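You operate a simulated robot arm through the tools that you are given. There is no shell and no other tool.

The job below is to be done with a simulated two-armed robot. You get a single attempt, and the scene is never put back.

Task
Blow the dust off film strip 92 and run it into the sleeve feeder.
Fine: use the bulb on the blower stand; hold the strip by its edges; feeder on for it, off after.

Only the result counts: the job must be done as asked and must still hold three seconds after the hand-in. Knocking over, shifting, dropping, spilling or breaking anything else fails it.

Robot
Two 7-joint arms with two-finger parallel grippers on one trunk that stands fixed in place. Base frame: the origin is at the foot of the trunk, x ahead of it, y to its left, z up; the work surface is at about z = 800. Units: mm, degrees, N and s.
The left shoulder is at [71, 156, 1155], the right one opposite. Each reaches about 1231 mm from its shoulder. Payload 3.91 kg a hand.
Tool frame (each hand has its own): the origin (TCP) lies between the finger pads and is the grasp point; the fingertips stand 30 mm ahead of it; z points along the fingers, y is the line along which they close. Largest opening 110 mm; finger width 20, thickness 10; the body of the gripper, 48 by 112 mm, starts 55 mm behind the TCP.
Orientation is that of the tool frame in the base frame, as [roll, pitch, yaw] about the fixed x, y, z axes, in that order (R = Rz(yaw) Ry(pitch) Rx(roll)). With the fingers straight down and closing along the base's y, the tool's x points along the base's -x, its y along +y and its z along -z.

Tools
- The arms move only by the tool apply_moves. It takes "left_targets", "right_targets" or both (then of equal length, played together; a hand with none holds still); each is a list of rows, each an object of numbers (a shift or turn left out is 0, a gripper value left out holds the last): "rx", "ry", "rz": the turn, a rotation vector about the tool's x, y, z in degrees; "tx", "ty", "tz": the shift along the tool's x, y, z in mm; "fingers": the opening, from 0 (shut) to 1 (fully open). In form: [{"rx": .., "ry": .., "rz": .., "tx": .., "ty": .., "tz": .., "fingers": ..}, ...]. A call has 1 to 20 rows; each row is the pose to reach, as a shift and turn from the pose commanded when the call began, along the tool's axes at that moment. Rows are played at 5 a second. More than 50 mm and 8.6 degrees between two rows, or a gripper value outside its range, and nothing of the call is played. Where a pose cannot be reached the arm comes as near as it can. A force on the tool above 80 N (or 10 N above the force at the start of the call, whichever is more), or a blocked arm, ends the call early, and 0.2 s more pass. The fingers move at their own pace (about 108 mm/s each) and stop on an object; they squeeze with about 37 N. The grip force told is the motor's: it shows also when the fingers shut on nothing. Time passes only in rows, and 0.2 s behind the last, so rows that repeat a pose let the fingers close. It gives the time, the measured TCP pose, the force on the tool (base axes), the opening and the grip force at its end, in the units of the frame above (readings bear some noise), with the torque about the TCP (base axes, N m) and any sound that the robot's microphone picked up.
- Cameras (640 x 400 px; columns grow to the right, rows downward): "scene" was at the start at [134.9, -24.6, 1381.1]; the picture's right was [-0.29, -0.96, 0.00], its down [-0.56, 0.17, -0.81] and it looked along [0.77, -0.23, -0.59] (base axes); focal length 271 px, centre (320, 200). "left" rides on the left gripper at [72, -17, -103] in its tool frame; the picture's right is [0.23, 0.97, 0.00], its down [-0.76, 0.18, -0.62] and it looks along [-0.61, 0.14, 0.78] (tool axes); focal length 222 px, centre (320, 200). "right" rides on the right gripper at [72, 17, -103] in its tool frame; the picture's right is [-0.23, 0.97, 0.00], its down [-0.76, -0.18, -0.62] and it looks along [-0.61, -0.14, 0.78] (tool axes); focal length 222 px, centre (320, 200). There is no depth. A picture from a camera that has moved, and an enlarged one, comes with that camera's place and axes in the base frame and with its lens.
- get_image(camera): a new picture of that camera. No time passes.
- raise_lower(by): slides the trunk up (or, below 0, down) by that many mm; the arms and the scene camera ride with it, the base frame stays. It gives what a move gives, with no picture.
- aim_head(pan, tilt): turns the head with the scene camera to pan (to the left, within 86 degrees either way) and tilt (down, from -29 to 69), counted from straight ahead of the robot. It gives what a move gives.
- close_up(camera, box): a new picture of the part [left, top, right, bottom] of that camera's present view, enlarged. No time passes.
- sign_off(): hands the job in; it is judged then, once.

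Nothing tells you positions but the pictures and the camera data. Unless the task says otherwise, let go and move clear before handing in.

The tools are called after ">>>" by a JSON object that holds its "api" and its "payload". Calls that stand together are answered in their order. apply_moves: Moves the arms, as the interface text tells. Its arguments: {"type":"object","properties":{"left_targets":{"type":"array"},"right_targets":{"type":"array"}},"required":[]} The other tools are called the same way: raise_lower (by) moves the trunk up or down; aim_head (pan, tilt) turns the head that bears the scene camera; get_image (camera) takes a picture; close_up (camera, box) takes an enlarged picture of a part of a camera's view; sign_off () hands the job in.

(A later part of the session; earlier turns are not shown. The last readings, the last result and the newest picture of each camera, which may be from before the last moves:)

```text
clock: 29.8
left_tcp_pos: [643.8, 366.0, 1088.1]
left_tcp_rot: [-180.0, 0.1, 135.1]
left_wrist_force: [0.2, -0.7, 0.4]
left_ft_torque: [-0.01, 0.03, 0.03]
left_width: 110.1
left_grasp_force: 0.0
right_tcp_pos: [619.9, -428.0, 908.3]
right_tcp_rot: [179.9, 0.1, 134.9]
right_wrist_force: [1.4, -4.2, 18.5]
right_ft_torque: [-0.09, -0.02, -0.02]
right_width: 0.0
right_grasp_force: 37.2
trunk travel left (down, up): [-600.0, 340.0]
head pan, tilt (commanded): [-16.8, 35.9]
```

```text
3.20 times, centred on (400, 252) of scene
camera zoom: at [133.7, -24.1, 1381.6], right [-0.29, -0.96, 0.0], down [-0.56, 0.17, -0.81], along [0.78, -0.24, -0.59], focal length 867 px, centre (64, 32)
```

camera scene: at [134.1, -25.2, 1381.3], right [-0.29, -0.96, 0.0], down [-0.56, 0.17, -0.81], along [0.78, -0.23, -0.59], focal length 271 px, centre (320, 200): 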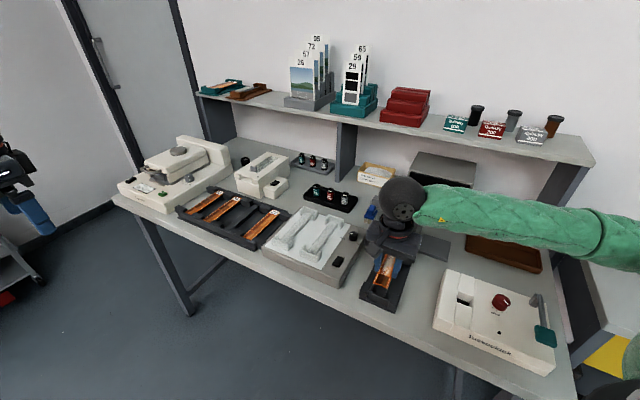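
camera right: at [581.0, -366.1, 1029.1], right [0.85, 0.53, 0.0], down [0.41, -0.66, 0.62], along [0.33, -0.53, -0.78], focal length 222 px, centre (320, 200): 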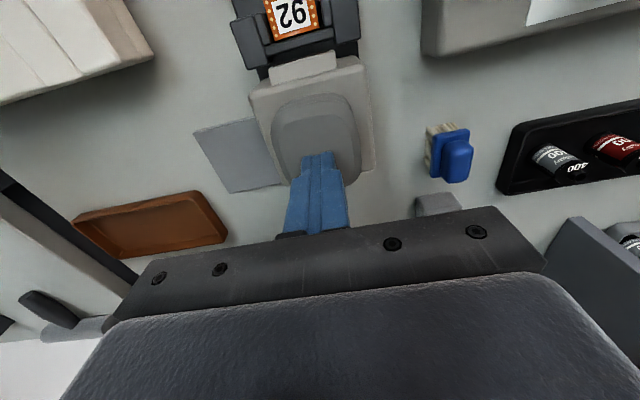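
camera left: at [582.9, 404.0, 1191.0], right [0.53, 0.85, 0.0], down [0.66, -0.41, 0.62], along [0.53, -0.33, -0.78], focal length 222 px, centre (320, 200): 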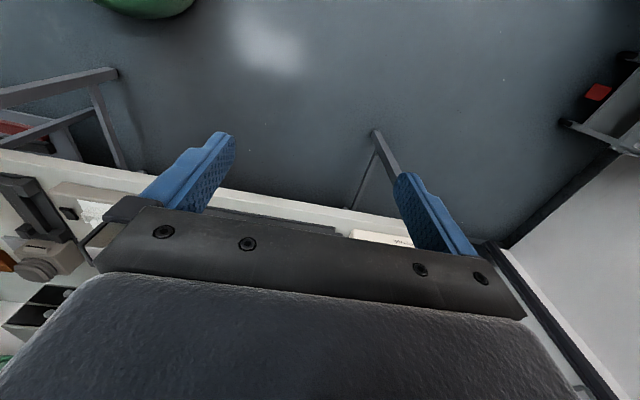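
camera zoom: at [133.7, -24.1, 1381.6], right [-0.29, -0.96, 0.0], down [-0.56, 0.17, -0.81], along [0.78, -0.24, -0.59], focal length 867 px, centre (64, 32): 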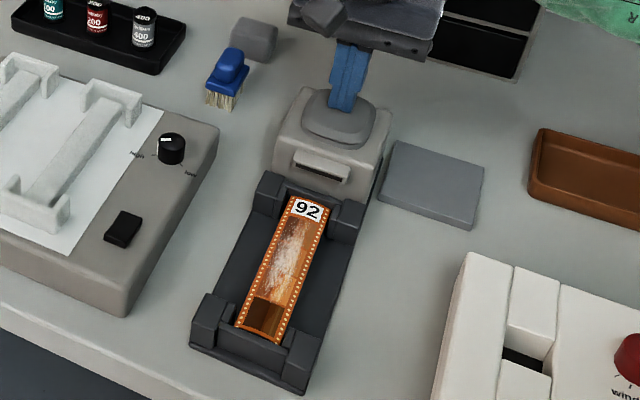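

The bulb compresses at about 18 N and the dust has already thinned. I'll pump it a few more times.

>>> {"api": "apply_moves", "payload": {"right_targets": [{"tz": -12}, {"tz": -18}, {"tz": -18}, {"tz": -8}, {"tz": 2}, {"tz": 2}, {"tz": -12}, {"tz": -18}, {"tz": -18}, {"tz": -8}, {"tz": 2}, {"tz": 2}, {"tz": -12}, {"tz": -18}, {"tz": -18}]}}

>>> {"api": "close_up", "payload": {"camera": "scene", "box": [350, 190, 450, 315]}}

>>> {"api": "close_up", "payload": {"camera": "scene", "box": [365, 245, 415, 300]}}

```text
clock: 33.0
left_tcp_pos: [646.1, 364.2, 1088.2]
left_tcp_rot: [180.0, -0.1, 135.0]
left_wrist_force: [-0.3, -0.3, 0.7]
left_ft_torque: [0.01, -0.03, 0.0]
left_width: 110.2
left_grasp_force: 0.0
right_tcp_pos: [620.2, -427.4, 922.5]
right_tcp_rot: [-180.0, -0.1, 134.9]
right_wrist_force: [0.3, -0.9, -0.3]
right_ft_torque: [-0.01, 0.0, 0.0]
right_width: 0.0
right_grasp_force: 36.9
trunk travel left (down, up): [-600.0, 340.0]
head pan, tilt (commanded): [-16.8, 35.9]
```

```text
3.20 times, centred on (400, 252) of scene
camera zoom: at [134.7, -24.6, 1381.1], right [-0.29, -0.96, 0.0], down [-0.56, 0.17, -0.81], along [0.78, -0.23, -0.59], focal length 867 px, centre (64, 32)
```

zoom: 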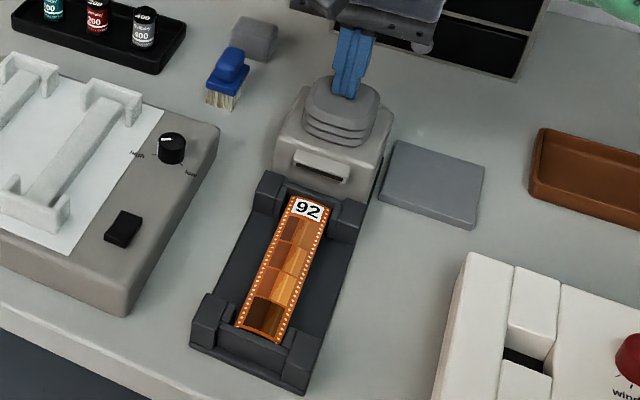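

```text
7.27 times, centred on (390, 272) of scene
camera zoom: at [134.7, -24.6, 1381.1], right [-0.29, -0.96, 0.0], down [-0.56, 0.17, -0.81], along [0.78, -0.23, -0.59], focal length 1971 px, centre (-189, -327)
```

zoom: 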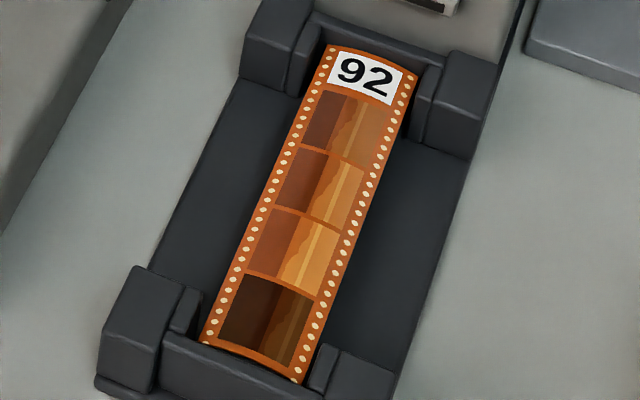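

The strip is clean now. Next I'll turn on the feeder, so I'm raising the hand and travelling over to its switch.

>>> {"api": "apply_moves", "payload": {"right_targets": [{"tz": -40}, {"tz": -78}, {"tx": 2, "ty": 44, "tz": -78}, {"tx": 4, "ty": 88, "tz": -78}, {"tx": 6, "ty": 132, "tz": -78}, {"tx": 8, "ty": 176, "tz": -78}, {"tx": 10, "ty": 220, "tz": -78}, {"tx": 12, "ty": 264, "tz": -78}, {"tx": 14, "ty": 308, "tz": -78}, {"tx": 16, "ty": 352, "tz": -78}, {"tx": 18, "ty": 396, "tz": -78}, {"tx": 20, "ty": 440, "tz": -78, "fingers": 0.6}, {"tx": 20.8, "ty": 485, "tz": -78, "fingers": 0.6}, {"tx": 20.8, "ty": 485, "tz": -78, "fingers": 0.6}]}}

>>> {"api": "get_image", "payload": {"camera": "right"}}

>>> {"api": "close_up", "payload": {"camera": "right", "box": [280, 110, 380, 200]}}

>>> {"api": "get_image", "payload": {"camera": "scene"}}

>>> {"api": "close_up", "payload": {"camera": "scene", "box": [258, 170, 288, 195]}}

```text
clock: 36.0
left_tcp_pos: [645.3, 363.6, 1087.8]
left_tcp_rot: [179.8, 0.0, 135.0]
left_wrist_force: [0.0, -0.3, 0.5]
left_ft_torque: [-0.01, 0.01, 0.01]
left_width: 110.1
left_grasp_force: 0.0
right_tcp_pos: [949.4, -72.8, 1001.6]
right_tcp_rot: [180.0, 0.0, 135.0]
right_wrist_force: [0.1, 0.4, 0.4]
right_ft_torque: [0.02, 0.0, 0.0]
right_width: 65.8
right_grasp_force: 0.0
trunk travel left (down, up): [-600.0, 340.0]
head pan, tilt (commanded): [-16.8, 35.9]
```

```text
taken
camera right: at [910.3, -10.2, 1105.2], right [0.85, 0.53, 0.0], down [0.41, -0.67, 0.62], along [0.33, -0.53, -0.78], focal length 222 px, centre (320, 200)
```

right: 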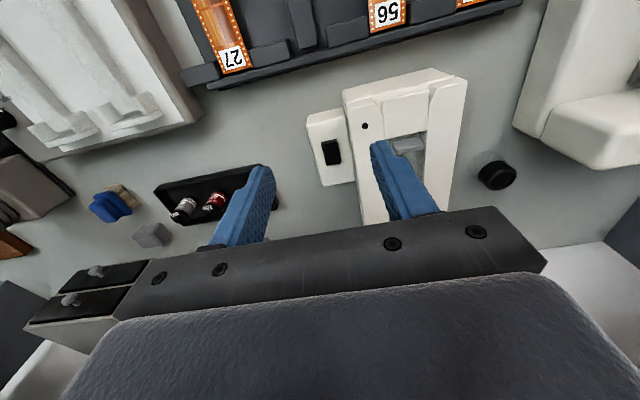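

```text
4.44 times, centred on (330, 155) of right
camera zoom: at [910.3, -10.2, 1105.2], right [0.85, 0.53, 0.0], down [0.41, -0.67, 0.62], along [0.33, -0.53, -0.78], focal length 987 px, centre (276, 400)
```

zoom: 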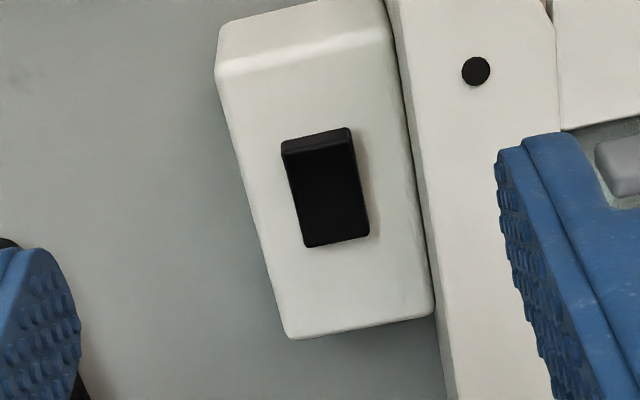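

```text
taken
camera scene: at [134.5, -25.8, 1381.2], right [-0.29, -0.96, 0.0], down [-0.56, 0.17, -0.81], along [0.78, -0.23, -0.59], focal length 271 px, centre (320, 200)
```

scene: 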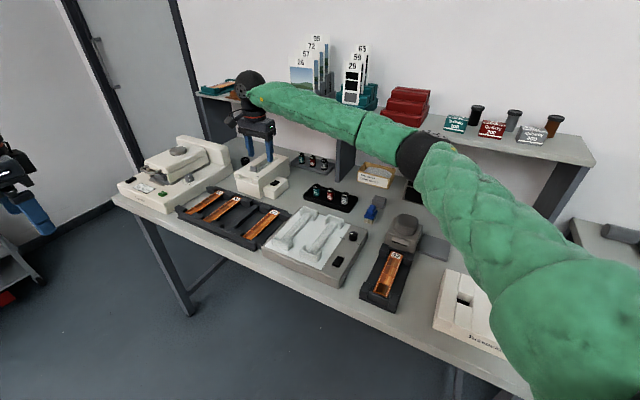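

```text
16.00 times, centred on (273, 182) of scene
camera zoom: at [134.5, -25.8, 1381.2], right [-0.29, -0.96, 0.0], down [-0.56, 0.17, -0.81], along [0.78, -0.23, -0.59], focal length 4336 px, centre (1072, 480)
```

zoom: 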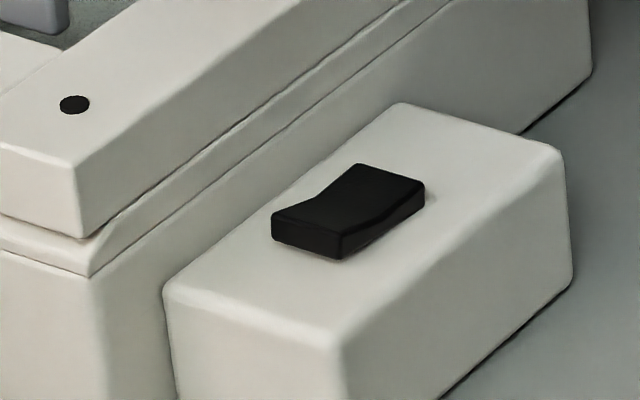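

The rocker is about 33 x 20 mm, centred at u = 779, w = 621. I'll shut the fingers and line up over its near end, then press carefully.

>>> {"api": "apply_moves", "payload": {"right_targets": [{"tx": -21, "ty": 0.5, "fingers": 0.0}, {"tx": -42, "ty": 1, "fingers": 0.0}, {"tx": -42, "ty": 1, "tz": 45, "fingers": 0.0}, {"tx": -42, "ty": 1, "tz": 85, "fingers": 0.0}, {"tx": -42, "ty": 1, "tz": 106, "fingers": 0.0}]}}

>>> {"api": "close_up", "payload": {"camera": "scene", "box": [240, 150, 300, 200]}}

>>> {"api": "close_up", "payload": {"camera": "right", "box": [250, 80, 400, 230]}}

```text
clock: 37.2
left_tcp_pos: [645.5, 364.6, 1085.9]
left_tcp_rot: [-180.0, 0.0, 135.0]
left_wrist_force: [1.0, -0.7, -0.1]
left_ft_torque: [0.01, -0.02, 0.02]
left_width: 109.8
left_grasp_force: 0.0
right_tcp_pos: [980.9, -99.3, 894.4]
right_tcp_rot: [180.0, 0.0, 135.0]
right_wrist_force: [0.2, -0.7, 0.7]
right_ft_torque: [-0.01, 0.0, 0.02]
right_width: 0.1
right_grasp_force: 36.7
trunk travel left (down, up): [-600.0, 340.0]
head pan, tilt (commanded): [-16.8, 35.9]
```

```text
8.00 times, centred on (270, 175) of scene
camera zoom: at [135.3, -24.4, 1381.1], right [-0.29, -0.96, 0.0], down [-0.56, 0.17, -0.81], along [0.77, -0.23, -0.59], focal length 2168 px, centre (720, 400)
```

zoom: 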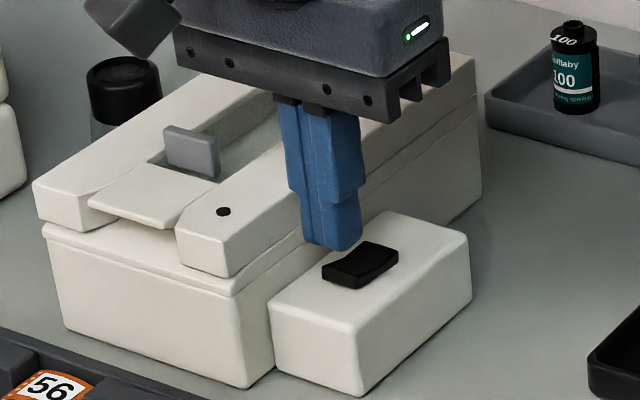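

```text
2.67 times, centred on (325, 155) of right
camera zoom: at [940.8, -37.8, 999.0], right [0.85, 0.53, 0.0], down [0.41, -0.66, 0.62], along [0.33, -0.53, -0.78], focal length 592 px, centre (307, 320)
```

zoom: 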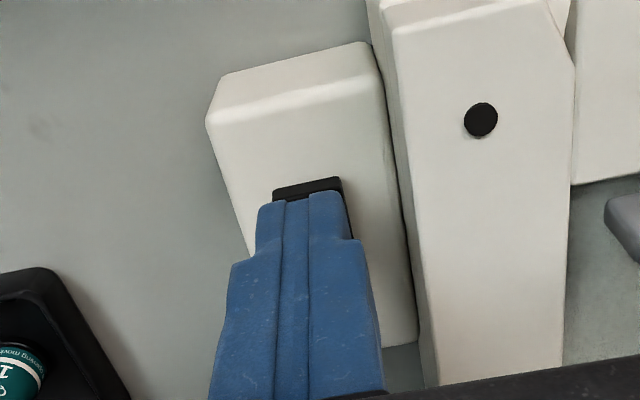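

The tips are about 10 mm above the rocker's near end. I'll press down in small steps.

>>> {"api": "apply_moves", "payload": {"right_targets": [{"tz": 7}, {"tz": 10}, {"tz": 12}]}}

>>> {"api": "close_up", "payload": {"camera": "scene", "box": [240, 150, 300, 200]}}

```text
clock: 38.0
left_tcp_pos: [645.6, 364.3, 1088.3]
left_tcp_rot: [-180.0, 0.0, 135.1]
left_wrist_force: [-0.5, -0.3, 0.1]
left_ft_torque: [-0.05, -0.01, 0.01]
left_width: 109.7
left_grasp_force: 0.1
right_tcp_pos: [980.0, -99.1, 882.1]
right_tcp_rot: [180.0, 0.0, 135.0]
right_wrist_force: [0.2, -0.1, 0.2]
right_ft_torque: [0.0, 0.01, -0.02]
right_width: 0.0
right_grasp_force: 37.3
trunk travel left (down, up): [-600.0, 340.0]
head pan, tilt (commanded): [-16.8, 35.9]
```

```text
8.00 times, centred on (270, 175) of scene
camera zoom: at [135.1, -24.4, 1381.1], right [-0.29, -0.96, 0.0], down [-0.56, 0.17, -0.81], along [0.77, -0.23, -0.59], focal length 2168 px, centre (720, 400)
```

zoom: 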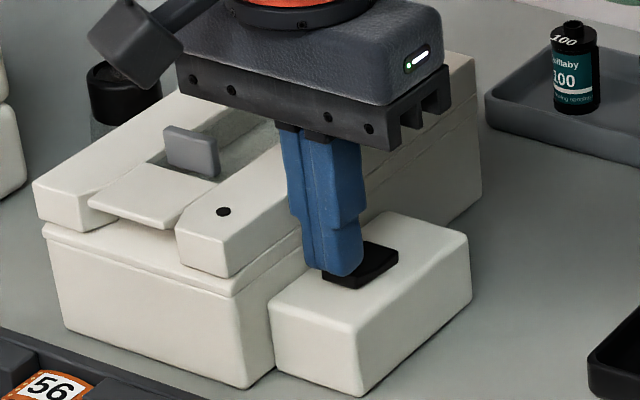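

>>> {"api": "apply_moves", "payload": {"right_targets": [{"tz": 1.5}, {"tz": 3}]}}

>>> {"api": "close_up", "payload": {"camera": "scene", "box": [240, 150, 300, 200]}}

```text
clock: 38.6
left_tcp_pos: [645.5, 365.1, 1088.0]
left_tcp_rot: [179.9, 0.0, 134.9]
left_wrist_force: [0.0, 0.0, -0.2]
left_ft_torque: [0.02, -0.03, 0.03]
left_width: 110.1
left_grasp_force: 0.1
right_tcp_pos: [980.1, -99.6, 879.7]
right_tcp_rot: [-179.9, 0.0, 134.9]
right_wrist_force: [0.2, -0.3, 1.9]
right_ft_torque: [0.03, 0.1, 0.02]
right_width: 0.1
right_grasp_force: 37.0
trunk travel left (down, up): [-600.0, 340.0]
head pan, tilt (commanded): [-16.8, 35.9]
```

```text
8.00 times, centred on (270, 175) of scene
camera zoom: at [134.8, -24.3, 1381.2], right [-0.29, -0.96, 0.0], down [-0.56, 0.17, -0.81], along [0.78, -0.23, -0.59], focal length 2168 px, centre (720, 400)
```

zoom: 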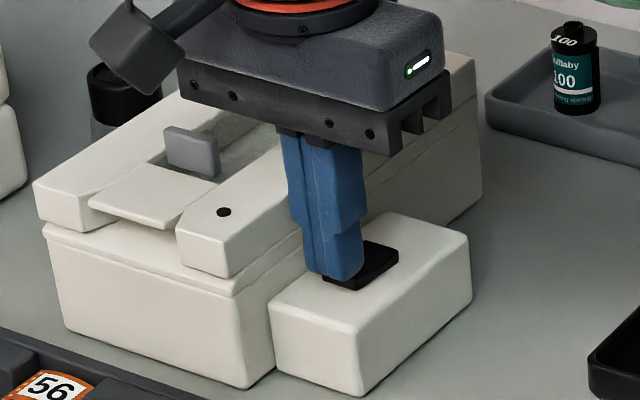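

Contact has just begun at 1.9 N. I'll press a little further.

>>> {"api": "apply_moves", "payload": {"right_targets": [{"tz": 1.2}, {"tz": 2.5}]}}

>>> {"api": "close_up", "payload": {"camera": "scene", "box": [240, 150, 300, 200]}}

```text
clock: 39.2
left_tcp_pos: [644.8, 364.4, 1088.0]
left_tcp_rot: [-180.0, 0.0, 135.0]
left_wrist_force: [0.5, 0.4, 0.1]
left_ft_torque: [0.04, -0.02, 0.0]
left_width: 110.0
left_grasp_force: 0.1
right_tcp_pos: [980.2, -100.4, 878.4]
right_tcp_rot: [179.9, 0.0, 134.9]
right_wrist_force: [-0.1, -0.4, 3.1]
right_ft_torque: [-0.04, 0.0, 0.01]
right_width: 0.0
right_grasp_force: 37.4
trunk travel left (down, up): [-600.0, 340.0]
head pan, tilt (commanded): [-16.8, 35.9]
heard: click
```

```text
8.00 times, centred on (270, 175) of scene
camera zoom: at [134.6, -24.3, 1381.2], right [-0.29, -0.96, 0.0], down [-0.56, 0.17, -0.81], along [0.78, -0.23, -0.59], focal length 2168 px, centre (720, 400)
```

zoom: 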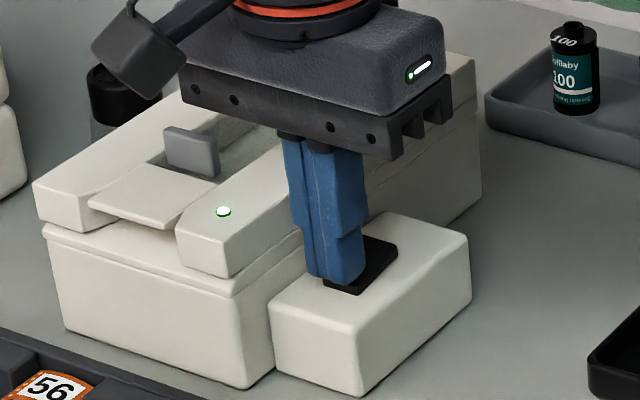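

A click, and the LED is green, so the feeder is on. I'll lift off and travel back to the cradle, opening the fingers on the way, to pick up the clean strip a little nearer its trailing end.

>>> {"api": "apply_moves", "payload": {"right_targets": [{"tz": -40}, {"tz": -85}, {"tz": -122}, {"tx": 18, "ty": -41, "tz": -122}, {"tx": 36, "ty": -82, "tz": -122}, {"tx": 54, "ty": -123, "tz": -122}, {"tx": 72, "ty": -164, "tz": -122}, {"tx": 90, "ty": -205, "tz": -122}, {"tx": 108, "ty": -246, "tz": -122}, {"tx": 126, "ty": -287, "tz": -122}, {"tx": 144, "ty": -328, "tz": -122}, {"tx": 162, "ty": -369, "tz": -122}, {"tx": 180, "ty": -410, "tz": -122}, {"tx": 198, "ty": -450, "tz": -122, "fingers": 0.45}, {"tx": 212, "ty": -486.5, "tz": -122, "fingers": 0.45}, {"tx": 212, "ty": -486.5, "tz": -122, "fingers": 0.45}]}}

>>> {"api": "get_image", "payload": {"camera": "right"}}

>>> {"api": "close_up", "payload": {"camera": "right", "box": [250, 60, 390, 220]}}

>>> {"api": "close_up", "payload": {"camera": "scene", "box": [220, 140, 300, 200]}}

```text
clock: 42.6
left_tcp_pos: [646.6, 364.3, 1087.8]
left_tcp_rot: [-180.0, 0.0, 135.0]
left_wrist_force: [0.4, 0.3, -0.5]
left_ft_torque: [0.0, 0.0, -0.01]
left_width: 109.9
left_grasp_force: 0.0
right_tcp_pos: [484.8, -293.3, 999.7]
right_tcp_rot: [-180.0, 0.0, 134.9]
right_wrist_force: [-0.2, 0.0, -0.3]
right_ft_torque: [-0.03, 0.0, -0.01]
right_width: 49.5
right_grasp_force: 0.1
trunk travel left (down, up): [-600.0, 340.0]
head pan, tilt (commanded): [-16.8, 35.9]
```

```text
taken
camera right: at [446.4, -230.8, 1102.6], right [0.85, 0.53, 0.0], down [0.41, -0.66, 0.62], along [0.33, -0.53, -0.78], focal length 222 px, centre (320, 200)
```

right: 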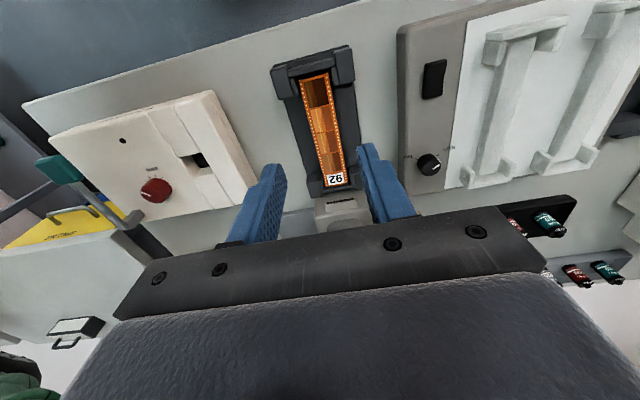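

```text
2.50 times, centred on (320, 140) of right
camera zoom: at [446.4, -230.8, 1102.6], right [0.85, 0.53, 0.0], down [0.41, -0.66, 0.62], along [0.33, -0.53, -0.78], focal length 555 px, centre (320, 350)
```

zoom: 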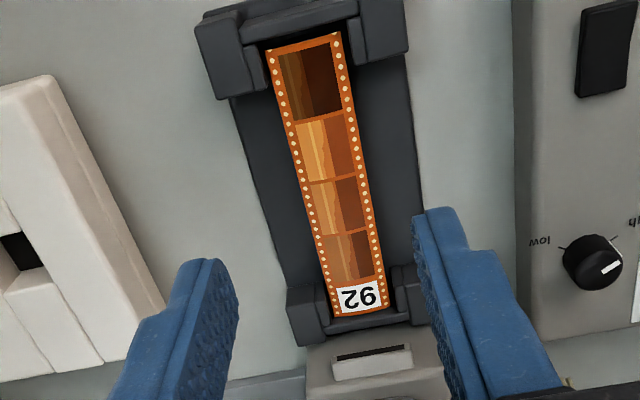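

```text
6.67 times, centred on (260, 170) of scene
camera zoom: at [135.8, -24.0, 1381.0], right [-0.29, -0.96, 0.0], down [-0.56, 0.17, -0.81], along [0.77, -0.23, -0.59], focal length 1807 px, centre (720, 400)
```

zoom: 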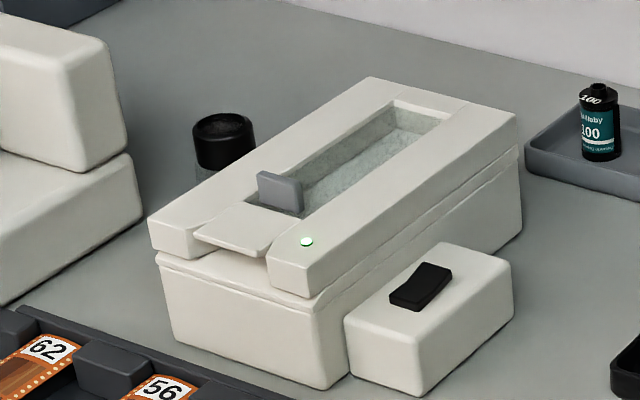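

The strip is clean and the feeder LED stays green. I'll descend over the strip's trailing part and check before gripping.

>>> {"api": "apply_moves", "payload": {"right_targets": [{"tx": -2, "tz": 40}, {"tx": -2, "tz": 80}, {"tx": -2, "tz": 115}, {"tx": -2, "tz": 135}]}}

>>> {"api": "close_up", "payload": {"camera": "right", "box": [230, 30, 410, 230]}}

>>> {"api": "close_up", "payload": {"camera": "scene", "box": [350, 230, 430, 315]}}

```text
clock: 43.6
left_tcp_pos: [645.9, 364.5, 1087.5]
left_tcp_rot: [180.0, 0.0, 135.0]
left_wrist_force: [0.3, 0.3, -0.1]
left_ft_torque: [-0.02, 0.03, 0.01]
left_width: 110.0
left_grasp_force: 0.1
right_tcp_pos: [487.2, -295.3, 864.8]
right_tcp_rot: [-180.0, 0.0, 135.0]
right_wrist_force: [0.1, 0.0, -0.8]
right_ft_torque: [0.02, 0.03, -0.01]
right_width: 49.6
right_grasp_force: 0.1
trunk travel left (down, up): [-600.0, 340.0]
head pan, tilt (commanded): [-16.8, 35.9]
```

```text
2.00 times, centred on (320, 130) of right
camera zoom: at [447.8, -232.1, 967.8], right [0.85, 0.53, 0.0], down [0.41, -0.66, 0.62], along [0.33, -0.53, -0.78], focal length 444 px, centre (320, 340)
```

zoom: 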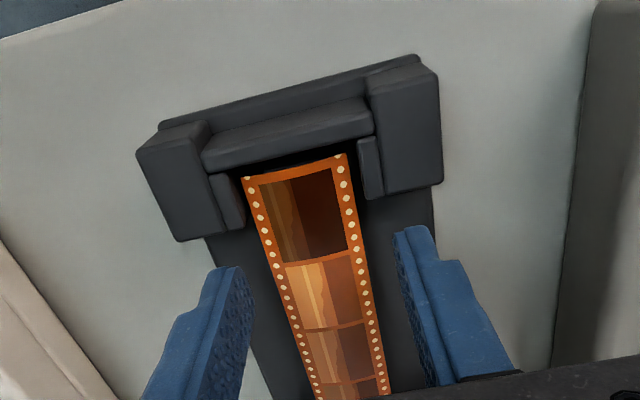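

```text
4.71 times, centred on (390, 272) of scene
camera zoom: at [134.7, -24.6, 1381.2], right [-0.29, -0.96, 0.0], down [-0.56, 0.17, -0.81], along [0.78, -0.23, -0.59], focal length 1275 px, centre (-9, -141)
```

zoom: 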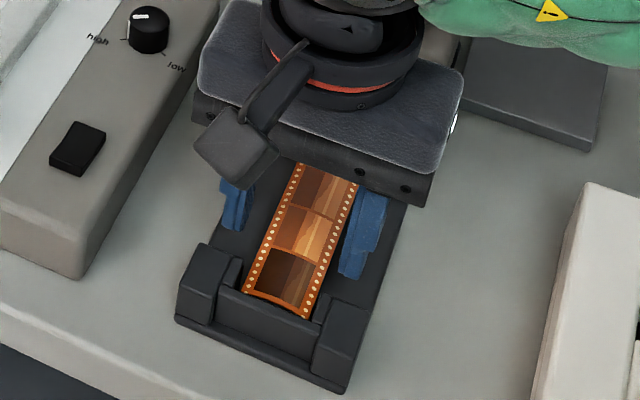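

The fingers straddle the strip, clear of the corner blocks. I'll go down the last 18 mm, close on the edges, and lift a little.

>>> {"api": "apply_moves", "payload": {"right_targets": [{"tz": 9, "fingers": 0.45}, {"tz": 17.5, "fingers": 0.45}, {"tz": 17.5, "fingers": 0.25}, {"tz": 17.5, "fingers": 0.25}, {"tz": 17.5, "fingers": 0.25}]}}

>>> {"api": "apply_moves", "payload": {"right_targets": [{"tz": -4}, {"tz": -10}, {"tz": -30}, {"tz": -60}]}}

>>> {"api": "close_up", "payload": {"camera": "scene", "box": [350, 210, 430, 315]}}

>>> {"api": "close_up", "payload": {"camera": "right", "box": [240, 50, 400, 240]}}

```text
clock: 44.8
left_tcp_pos: [646.0, 363.8, 1088.4]
left_tcp_rot: [-180.0, 0.1, 135.0]
left_wrist_force: [-1.3, 0.2, 0.2]
left_ft_torque: [0.0, -0.01, 0.0]
left_width: 110.0
left_grasp_force: 0.1
right_tcp_pos: [487.5, -294.5, 847.7]
right_tcp_rot: [179.9, 0.0, 135.0]
right_wrist_force: [1.1, 0.1, 0.4]
right_ft_torque: [0.01, -0.02, 0.01]
right_width: 31.2
right_grasp_force: 37.3
trunk travel left (down, up): [-600.0, 340.0]
head pan, tilt (commanded): [-16.8, 35.9]
```

```text
clock: 45.8
left_tcp_pos: [646.6, 365.2, 1087.6]
left_tcp_rot: [-180.0, -0.1, 134.9]
left_wrist_force: [-0.4, 0.0, -0.5]
left_ft_torque: [-0.02, 0.01, 0.0]
left_width: 110.1
left_grasp_force: 0.0
right_tcp_pos: [488.3, -295.2, 907.7]
right_tcp_rot: [-180.0, -0.1, 135.0]
right_wrist_force: [-0.2, -0.1, 0.2]
right_ft_torque: [-0.01, 0.01, 0.0]
right_width: 31.2
right_grasp_force: 37.3
trunk travel left (down, up): [-600.0, 340.0]
head pan, tilt (commanded): [-16.8, 35.9]
```

```text
3.81 times, centred on (390, 262) of scene
camera zoom: at [134.6, -24.3, 1381.1], right [-0.29, -0.96, 0.0], down [-0.56, 0.17, -0.81], along [0.78, -0.23, -0.59], focal length 1032 px, centre (53, -38)
```

zoom: 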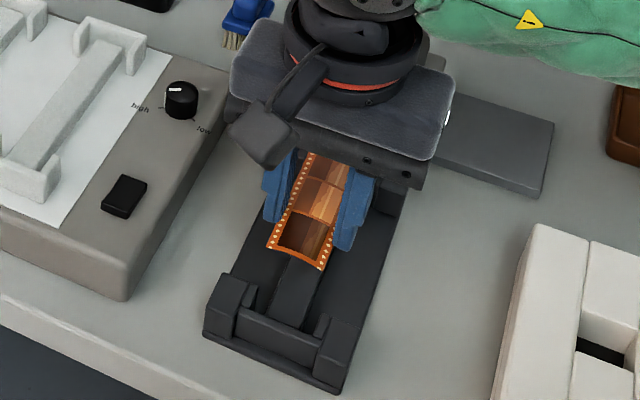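

```text
2.11 times, centred on (320, 145) of right
camera zoom: at [447.7, -232.5, 1011.4], right [0.85, 0.53, 0.0], down [0.41, -0.66, 0.62], along [0.33, -0.53, -0.78], focal length 468 px, centre (320, 316)
```

zoom: 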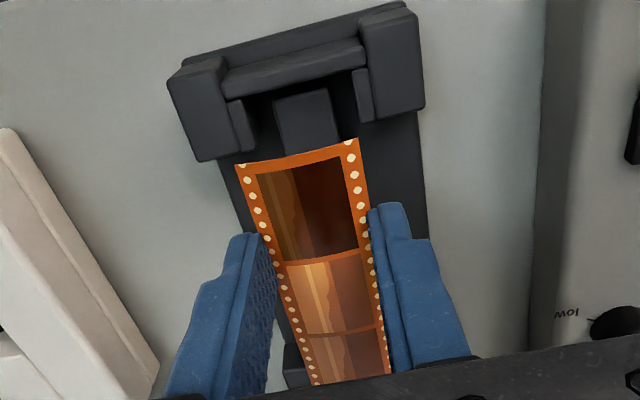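

The strip is held with its edges about 24 mm ahead of the TCP and the leading end about 117 mm ahead. To see the vertical alignment at the slot, I'll set the left camera low and to the left of the mouth before bringing the strip over.

>>> {"api": "apply_moves", "payload": {"left_targets": [{"tx": -39, "ty": 8, "tz": 16, "rz": 2.5}, {"tx": -78, "ty": 16, "tz": 32, "rz": 5}, {"tx": -117, "ty": 24, "tz": 48, "rz": 7.5}, {"tx": -156, "ty": 32, "tz": 64, "rz": 10}, {"tx": -195, "ty": 40, "tz": 79, "rz": 12.5}, {"tx": -234, "ty": 48, "tz": 95, "rz": 15}, {"tx": -273, "ty": 56, "tz": 111, "rz": 17.5}, {"tx": -311.5, "ty": 64, "tz": 127, "rz": 20}]}}

>>> {"api": "apply_moves", "payload": {"left_targets": [{"ry": -7.5, "tz": 12}, {"ry": -15, "tz": 24}, {"ry": -22.5, "tz": 36}, {"ry": -30, "tz": 48}, {"ry": -37.5, "tz": 60}, {"ry": -45, "tz": 70}]}}

>>> {"api": "get_image", "payload": {"camera": "left"}}

>>> {"api": "get_image", "payload": {"camera": "scene"}}

```text
clock: 47.6
left_tcp_pos: [701.2, 256.2, 1021.6]
left_tcp_rot: [-178.5, 0.6, 129.0]
left_wrist_force: [-0.7, -0.1, -0.9]
left_ft_torque: [0.0, 0.02, 0.01]
left_width: 110.0
left_grasp_force: 0.1
left hand out of reach, approached as far as the arm can: row 1, 2, 3, 4, 5, 6, 7, 8
right_tcp_pos: [487.9, -296.1, 905.9]
right_tcp_rot: [180.0, 0.0, 134.9]
right_wrist_force: [0.9, -0.4, -0.8]
right_ft_torque: [0.0, 0.01, -0.01]
right_width: 31.2
right_grasp_force: 37.1
trunk travel left (down, up): [-600.0, 340.0]
head pan, tilt (commanded): [-16.8, 35.9]
```

```text
clock: 49.2
left_tcp_pos: [638.6, 264.9, 894.9]
left_tcp_rot: [-170.5, 34.1, 136.4]
left_wrist_force: [-0.4, -0.3, -0.5]
left_ft_torque: [-0.01, 0.0, 0.03]
left_width: 110.0
left_grasp_force: 0.0
left hand out of reach, approached as far as the arm can: row 1, 2, 3, 4, 5, 6
right_tcp_pos: [485.3, -294.6, 908.4]
right_tcp_rot: [180.0, 0.0, 135.1]
right_wrist_force: [-0.7, 0.5, -0.6]
right_ft_torque: [0.0, -0.01, 0.0]
right_width: 31.4
right_grasp_force: 37.3
trunk travel left (down, up): [-600.0, 340.0]
head pan, tilt (commanded): [-16.8, 35.9]
stopped in row 6 (left hand): the arm was blocked; the commanded pose is now the measured one
```

```text
taken
camera left: at [553.8, 347.7, 941.0], right [0.59, 0.76, -0.26], down [0.41, -0.01, 0.91], along [0.69, -0.65, -0.32], focal length 222 px, centre (320, 200)
```

left: 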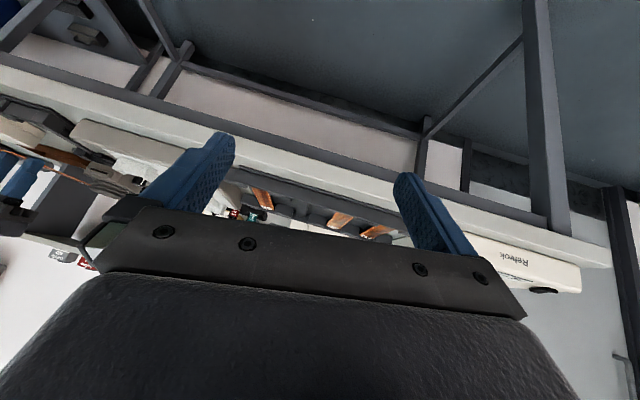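

```text
taken
camera scene: at [132.5, -23.6, 1381.4], right [-0.29, -0.96, 0.0], down [-0.56, 0.17, -0.81], along [0.78, -0.23, -0.59], focal length 271 px, centre (320, 200)
```

scene: 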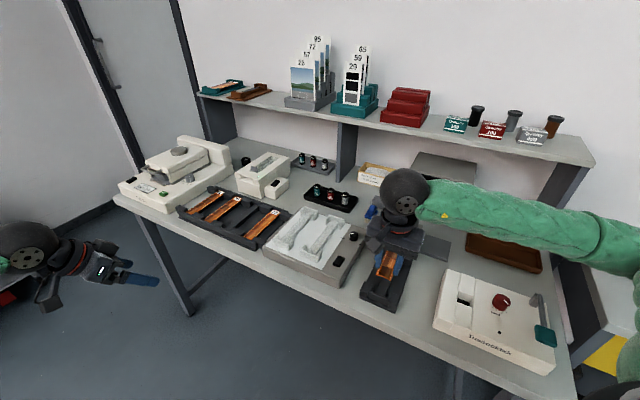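

The left arm could not take that route and seems to have ended in an awkward posture, though its forces are near zero. I'll turn the head to look at the left arm before doing anything else.

>>> {"api": "aim_head", "payload": {"pan": 30, "tilt": 40}}

>>> {"api": "get_image", "payload": {"camera": "scene"}}

```text
clock: 50.4
left_tcp_pos: [640.9, 264.1, 895.1]
left_tcp_rot: [-170.6, 34.0, 136.2]
left_wrist_force: [0.1, 0.8, 0.7]
left_ft_torque: [-0.02, 0.0, -0.02]
left_width: 110.1
left_grasp_force: 0.2
right_tcp_pos: [487.7, -294.9, 907.6]
right_tcp_rot: [-180.0, -0.1, 135.0]
right_wrist_force: [-0.2, -0.5, 0.5]
right_ft_torque: [0.0, -0.02, -0.02]
right_width: 31.5
right_grasp_force: 37.0
trunk travel left (down, up): [-600.0, 340.0]
head pan, tilt (commanded): [30.0, 40.0]
```

```text
taken
camera scene: at [124.6, 43.2, 1374.9], right [0.5, -0.87, 0.0], down [-0.56, -0.32, -0.77], along [0.66, 0.38, -0.64], focal length 271 px, centre (320, 200)
```

scene: 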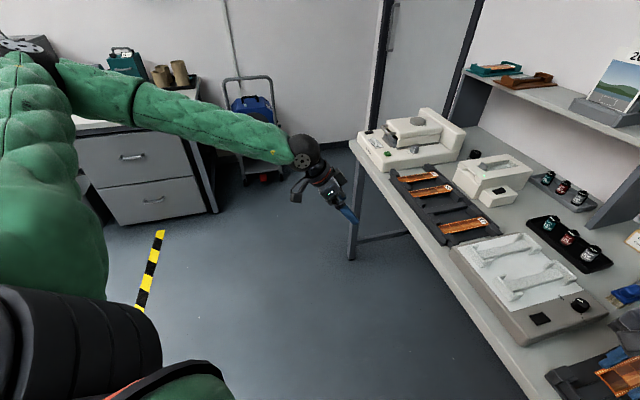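

The left arm is in free space with nothing near it; it seems a wrist limit stops it turning further that way. I'll return it to its earlier good posture and turn the head back.

>>> {"api": "apply_moves", "payload": {"left_targets": [{"tx": -8.8, "ty": 7.2, "tz": -34.5, "rx": -1.47, "ry": 5.67, "rz": -0.26}, {"tx": -17.7, "ty": 14.3, "tz": -69, "rx": -2.95, "ry": 11.3, "rz": -0.52}, {"tx": -26.5, "ty": 21.5, "tz": -103.5, "rx": -4.42, "ry": 17, "rz": -0.78}, {"tx": -35.3, "ty": 28.6, "tz": -138, "rx": -5.9, "ry": 22.7, "rz": -1.04}, {"tx": -44.2, "ty": 35.8, "tz": -172.4, "rx": -7.37, "ry": 28.3, "rz": -1.3}, {"tx": -53, "ty": 42.9, "tz": -206.9, "rx": -8.84, "ry": 34, "rz": -1.56}]}}

>>> {"api": "aim_head", "payload": {"pan": -16.8, "tilt": 35.9}}

>>> {"api": "get_image", "payload": {"camera": "scene"}}

```text
clock: 51.8
left_tcp_pos: [646.2, 364.4, 1087.0]
left_tcp_rot: [-180.0, -0.1, 134.9]
left_wrist_force: [0.2, 0.5, 0.6]
left_ft_torque: [-0.02, 0.04, 0.01]
left_width: 110.0
left_grasp_force: 0.0
right_tcp_pos: [487.9, -294.7, 907.0]
right_tcp_rot: [179.9, -0.1, 135.0]
right_wrist_force: [0.1, 0.0, 0.5]
right_ft_torque: [0.03, 0.02, 0.0]
right_width: 31.1
right_grasp_force: 37.4
trunk travel left (down, up): [-600.0, 340.0]
head pan, tilt (commanded): [30.0, 40.0]
```

```text
clock: 52.9
left_tcp_pos: [644.7, 365.1, 1087.4]
left_tcp_rot: [180.0, 0.2, 135.0]
left_wrist_force: [0.4, -0.7, 0.6]
left_ft_torque: [0.02, 0.02, -0.03]
left_width: 110.0
left_grasp_force: 0.1
right_tcp_pos: [487.6, -295.0, 908.6]
right_tcp_rot: [179.9, -0.1, 135.1]
right_wrist_force: [0.6, -0.9, -1.2]
right_ft_torque: [0.02, -0.03, 0.03]
right_width: 31.3
right_grasp_force: 37.0
trunk travel left (down, up): [-600.0, 340.0]
head pan, tilt (commanded): [-16.8, 35.9]
```

```text
taken
camera scene: at [134.7, -24.4, 1381.1], right [-0.29, -0.96, 0.0], down [-0.56, 0.17, -0.81], along [0.78, -0.23, -0.59], focal length 271 px, centre (320, 200)
```

scene: 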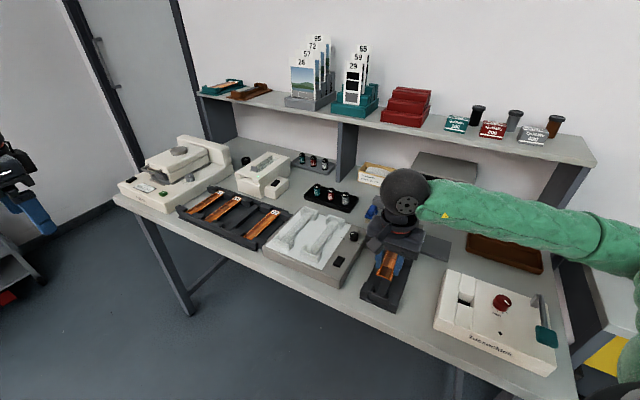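

The left arm is back in its good posture. Now I'll carry the strip over in front of the feeder mouth, staying high on the way.

>>> {"api": "apply_moves", "payload": {"right_targets": [{"tz": -30}, {"tz": -55}, {"tx": -2, "ty": 40, "tz": -58}, {"tx": -3, "ty": 84, "tz": -58}, {"tx": -5, "ty": 128, "tz": -58}, {"tx": -6, "ty": 172, "tz": -58}, {"tx": -8, "ty": 216, "tz": -58}, {"tx": -9, "ty": 260, "tz": -58}, {"tx": -11, "ty": 304, "tz": -58}, {"tx": -12, "ty": 348, "tz": -58}, {"tx": -14, "ty": 392, "tz": -58}, {"tx": -15, "ty": 436, "tz": -58}, {"tx": -17, "ty": 480, "tz": -58}, {"tx": -18, "ty": 524, "tz": -58}, {"tx": -20, "ty": 566, "tz": -58}, {"tx": -20, "ty": 566, "tz": -58}]}}

>>> {"api": "get_image", "payload": {"camera": "scene"}}

>>> {"api": "close_up", "payload": {"camera": "scene", "box": [190, 120, 300, 210]}}

>>> {"api": "get_image", "payload": {"camera": "right"}}

```text
clock: 56.3
left_tcp_pos: [646.0, 364.5, 1088.7]
left_tcp_rot: [179.8, 0.0, 135.0]
left_wrist_force: [1.2, -0.4, 0.6]
left_ft_torque: [0.01, 0.03, -0.02]
left_width: 110.0
left_grasp_force: 0.0
right_tcp_pos: [902.1, 91.0, 965.8]
right_tcp_rot: [-180.0, -0.1, 135.0]
right_wrist_force: [0.3, 0.3, 0.5]
right_ft_torque: [-0.01, 0.01, 0.01]
right_width: 31.5
right_grasp_force: 36.8
trunk travel left (down, up): [-600.0, 340.0]
head pan, tilt (commanded): [-16.8, 35.9]
```

```text
taken
camera scene: at [134.7, -25.5, 1381.2], right [-0.29, -0.96, 0.0], down [-0.56, 0.17, -0.81], along [0.78, -0.23, -0.59], focal length 271 px, centre (320, 200)
```

scene: 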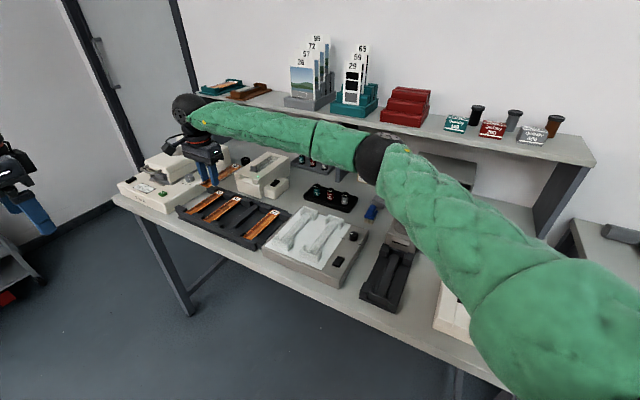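

```text
4.44 times, centred on (245, 165) of scene
camera zoom: at [134.7, -25.5, 1381.2], right [-0.29, -0.96, 0.0], down [-0.56, 0.17, -0.81], along [0.78, -0.23, -0.59], focal length 1204 px, centre (653, 356)
```

zoom: 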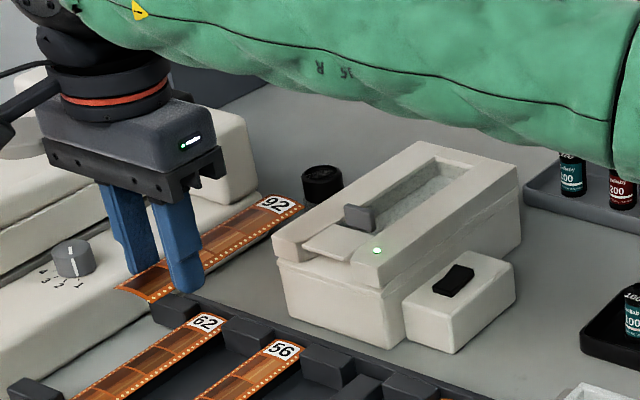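

```text
taken
camera right: at [863.0, 152.5, 1069.3], right [0.85, 0.53, 0.0], down [0.41, -0.67, 0.62], along [0.33, -0.53, -0.78], focal length 222 px, centre (320, 200)
```

right: 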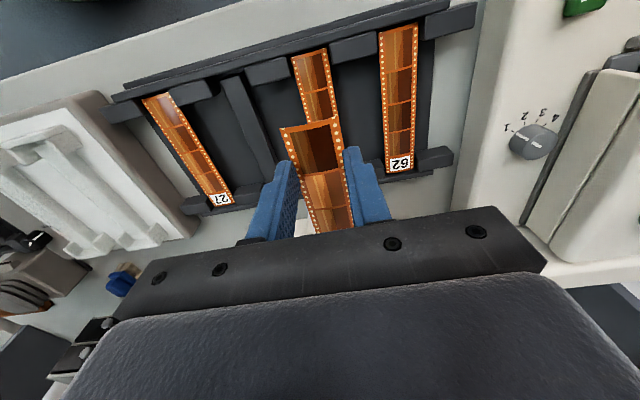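

The strip hangs in front of the mouth, clear of everything. I'll zoom in to measure the leading end precisely.

>>> {"api": "close_up", "payload": {"camera": "scene", "box": [212, 155, 272, 200]}}

>>> {"api": "close_up", "payload": {"camera": "scene", "box": [240, 155, 280, 185]}}

>>> {"api": "close_up", "payload": {"camera": "right", "box": [260, 90, 400, 240]}}

```text
8.89 times, centred on (242, 178) of scene
camera zoom: at [134.7, -25.5, 1381.2], right [-0.29, -0.96, 0.0], down [-0.56, 0.17, -0.81], along [0.78, -0.23, -0.59], focal length 2409 px, centre (1013, 400)
```

zoom: 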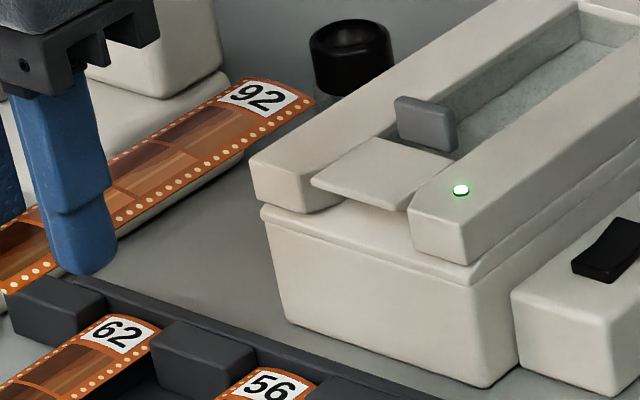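

```text
13.33 times, centred on (260, 170) of scene
camera zoom: at [134.7, -25.5, 1381.2], right [-0.29, -0.96, 0.0], down [-0.56, 0.17, -0.81], along [0.78, -0.23, -0.59], focal length 3613 px, centre (1120, 600)
```

zoom: 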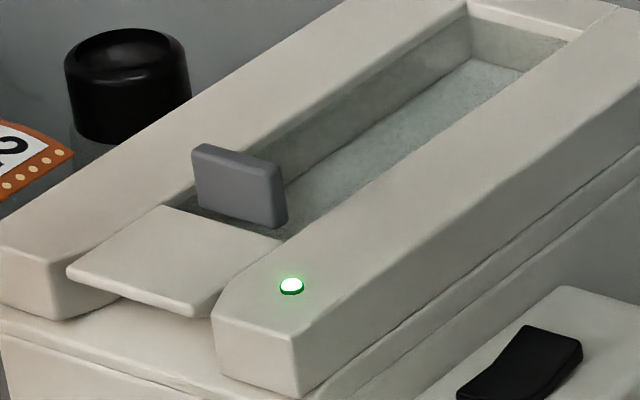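

```text
2.67 times, centred on (330, 165) of right
camera zoom: at [863.0, 152.5, 1069.3], right [0.85, 0.53, 0.0], down [0.41, -0.67, 0.62], along [0.33, -0.53, -0.78], focal length 592 px, centre (293, 293)
```

zoom: 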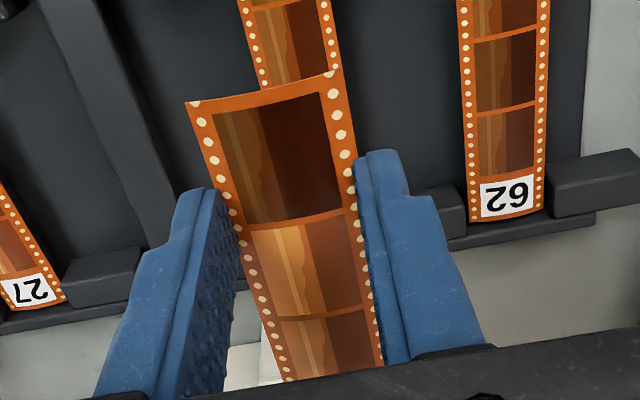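

The leading end lines up sideways with the slot in this camera's frame. For height, I'll bring the left camera to a low view straight behind, well back from the right hand.

>>> {"api": "apply_moves", "payload": {"left_targets": [{"tx": -28, "ty": -2, "tz": 28, "ry": -6.4}, {"tx": -57, "ty": -4, "tz": 57, "ry": -12.9}, {"tx": -85, "ty": -6, "tz": 85, "ry": -19.3}, {"tx": -113, "ty": -8, "tz": 114, "ry": -25.7}, {"tx": -141, "ty": -10, "tz": 142, "ry": -32.1}, {"tx": -170, "ty": -12, "tz": 171, "ry": -38.6}, {"tx": -198, "ty": -13.5, "tz": 199, "ry": -45}]}}

>>> {"api": "get_image", "payload": {"camera": "left"}}

>>> {"api": "close_up", "payload": {"camera": "left", "box": [270, 160, 350, 230]}}

```text
clock: 57.9
left_tcp_pos: [777.6, 217.0, 887.4]
left_tcp_rot: [179.9, 45.2, 134.9]
left_wrist_force: [0.3, 0.9, -0.4]
left_ft_torque: [0.0, -0.01, -0.02]
left_width: 109.9
left_grasp_force: 0.0
right_tcp_pos: [901.8, 91.7, 964.9]
right_tcp_rot: [-180.0, -0.2, 134.9]
right_wrist_force: [-0.2, 0.6, -0.9]
right_ft_torque: [0.03, 0.01, 0.01]
right_width: 31.3
right_grasp_force: 36.8
trunk travel left (down, up): [-600.0, 340.0]
head pan, tilt (commanded): [-16.8, 35.9]
```

```text
taken
camera left: at [677.3, 292.9, 910.4], right [0.58, 0.8, -0.16], down [0.19, 0.06, 0.98], along [0.79, -0.59, -0.12], focal length 222 px, centre (320, 200)
```

left: 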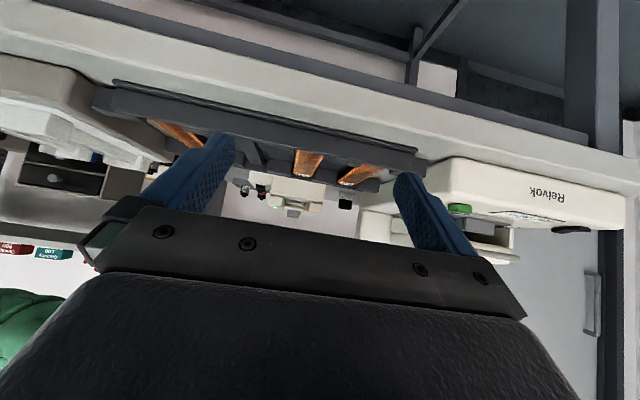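

```text
5.71 times, centred on (310, 195) of left
camera zoom: at [677.3, 292.9, 910.4], right [0.58, 0.8, -0.16], down [0.19, 0.06, 0.98], along [0.79, -0.59, -0.12], focal length 1269 px, centre (377, 229)
```

zoom: 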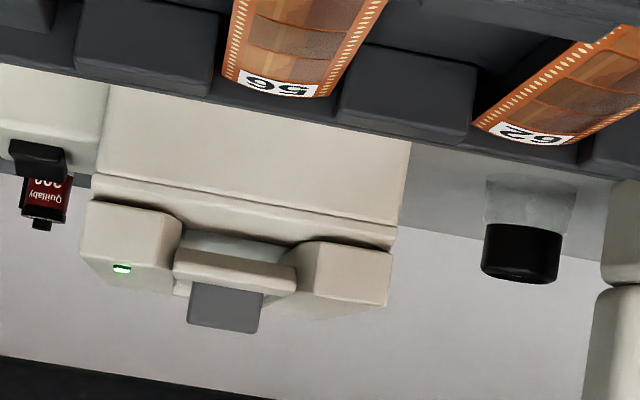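

The left camera sees the slot well. I'll lower the strip to near slot height, still in front of the feeder.

>>> {"api": "apply_moves", "payload": {"right_targets": [{"tz": 30}, {"tz": 55}, {"tz": 65}, {"tz": 65}]}}

>>> {"api": "get_image", "payload": {"camera": "left"}}

>>> {"api": "close_up", "payload": {"camera": "left", "box": [270, 170, 350, 230]}}

>>> {"api": "close_up", "payload": {"camera": "scene", "box": [220, 150, 280, 195]}}

```text
clock: 58.9
left_tcp_pos: [776.6, 216.4, 889.9]
left_tcp_rot: [179.9, 45.0, 134.9]
left_wrist_force: [0.5, 0.9, 1.0]
left_ft_torque: [0.01, 0.0, -0.02]
left_width: 109.7
left_grasp_force: 0.1
right_tcp_pos: [901.7, 91.7, 900.1]
right_tcp_rot: [-179.9, -0.1, 135.1]
right_wrist_force: [-0.2, -0.6, 0.6]
right_ft_torque: [-0.01, -0.01, -0.01]
right_width: 31.2
right_grasp_force: 37.0
trunk travel left (down, up): [-600.0, 340.0]
head pan, tilt (commanded): [-16.8, 35.9]
```

```text
taken
camera left: at [676.5, 292.6, 910.9], right [0.58, 0.8, -0.16], down [0.19, 0.06, 0.98], along [0.79, -0.6, -0.12], focal length 222 px, centre (320, 200)
```

left: 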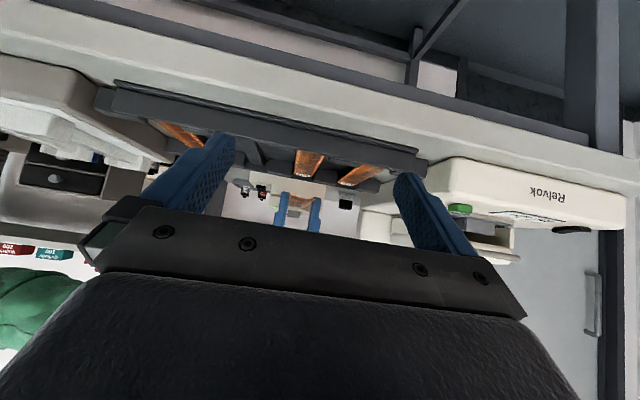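

```text
6.67 times, centred on (310, 200) of left
camera zoom: at [676.5, 292.6, 910.9], right [0.58, 0.8, -0.16], down [0.19, 0.06, 0.98], along [0.79, -0.6, -0.12], focal length 1481 px, centre (387, 200)
```

zoom: 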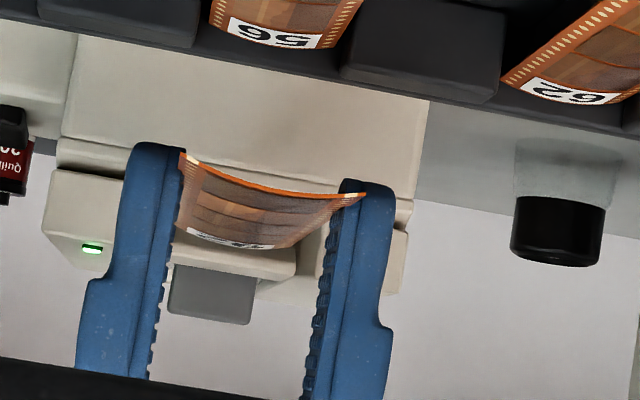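

```text
8.89 times, centred on (250, 172) of scene
camera zoom: at [135.0, -24.2, 1381.1], right [-0.29, -0.96, 0.0], down [-0.56, 0.17, -0.81], along [0.78, -0.23, -0.59], focal length 2409 px, centre (942, 444)
```

zoom: 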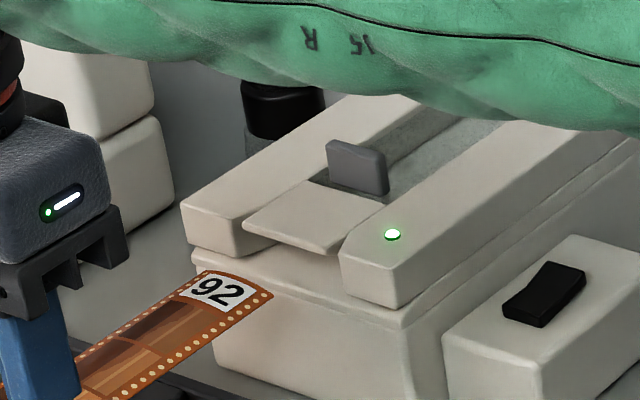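

The left camera shows the strip's arched edge-on profile right against the plate and slot, and it is still about 7 mm too high. I'll lower 6 mm and advance so the leading end is just in front of the plate, then compare directly.

>>> {"api": "apply_moves", "payload": {"right_targets": [{"tz": 6}, {"tx": -12, "tz": 6}, {"tx": -24, "tz": 6}, {"tx": -24, "tz": 6}]}}

>>> {"api": "close_up", "payload": {"camera": "left", "box": [280, 175, 340, 220]}}

>>> {"api": "close_up", "payload": {"camera": "scene", "box": [230, 155, 270, 185]}}

```text
clock: 59.9
left_tcp_pos: [777.1, 216.5, 889.4]
left_tcp_rot: [-180.0, 44.9, 134.8]
left_wrist_force: [-0.5, -0.1, -0.1]
left_ft_torque: [-0.01, 0.01, -0.01]
left_width: 110.2
left_grasp_force: 0.1
right_tcp_pos: [918.6, 75.8, 894.0]
right_tcp_rot: [180.0, -0.1, 135.0]
right_wrist_force: [-0.4, 0.8, 0.9]
right_ft_torque: [0.01, 0.0, -0.01]
right_width: 31.4
right_grasp_force: 37.1
trunk travel left (down, up): [-600.0, 340.0]
head pan, tilt (commanded): [-16.8, 35.9]
```

```text
8.89 times, centred on (310, 198) of left
camera zoom: at [676.5, 292.7, 910.9], right [0.58, 0.8, -0.16], down [0.19, 0.06, 0.98], along [0.79, -0.6, -0.12], focal length 1974 px, centre (409, 222)
```

zoom: 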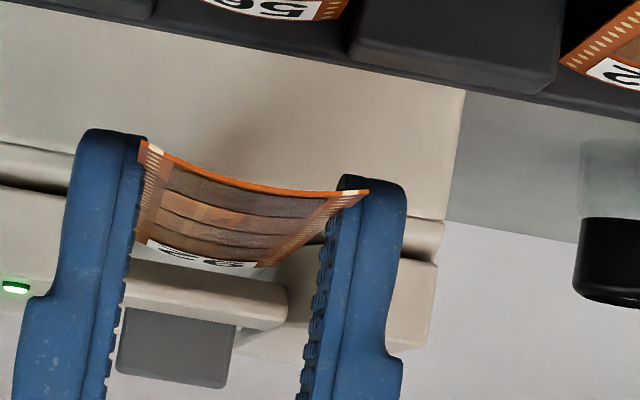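

```text
13.33 times, centred on (250, 170) of scene
camera zoom: at [134.9, -24.2, 1381.1], right [-0.29, -0.96, 0.0], down [-0.56, 0.17, -0.81], along [0.78, -0.23, -0.59], focal length 3613 px, centre (1253, 600)
```

zoom: 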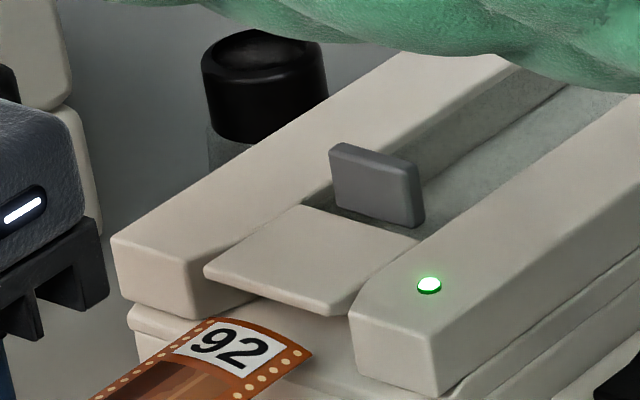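

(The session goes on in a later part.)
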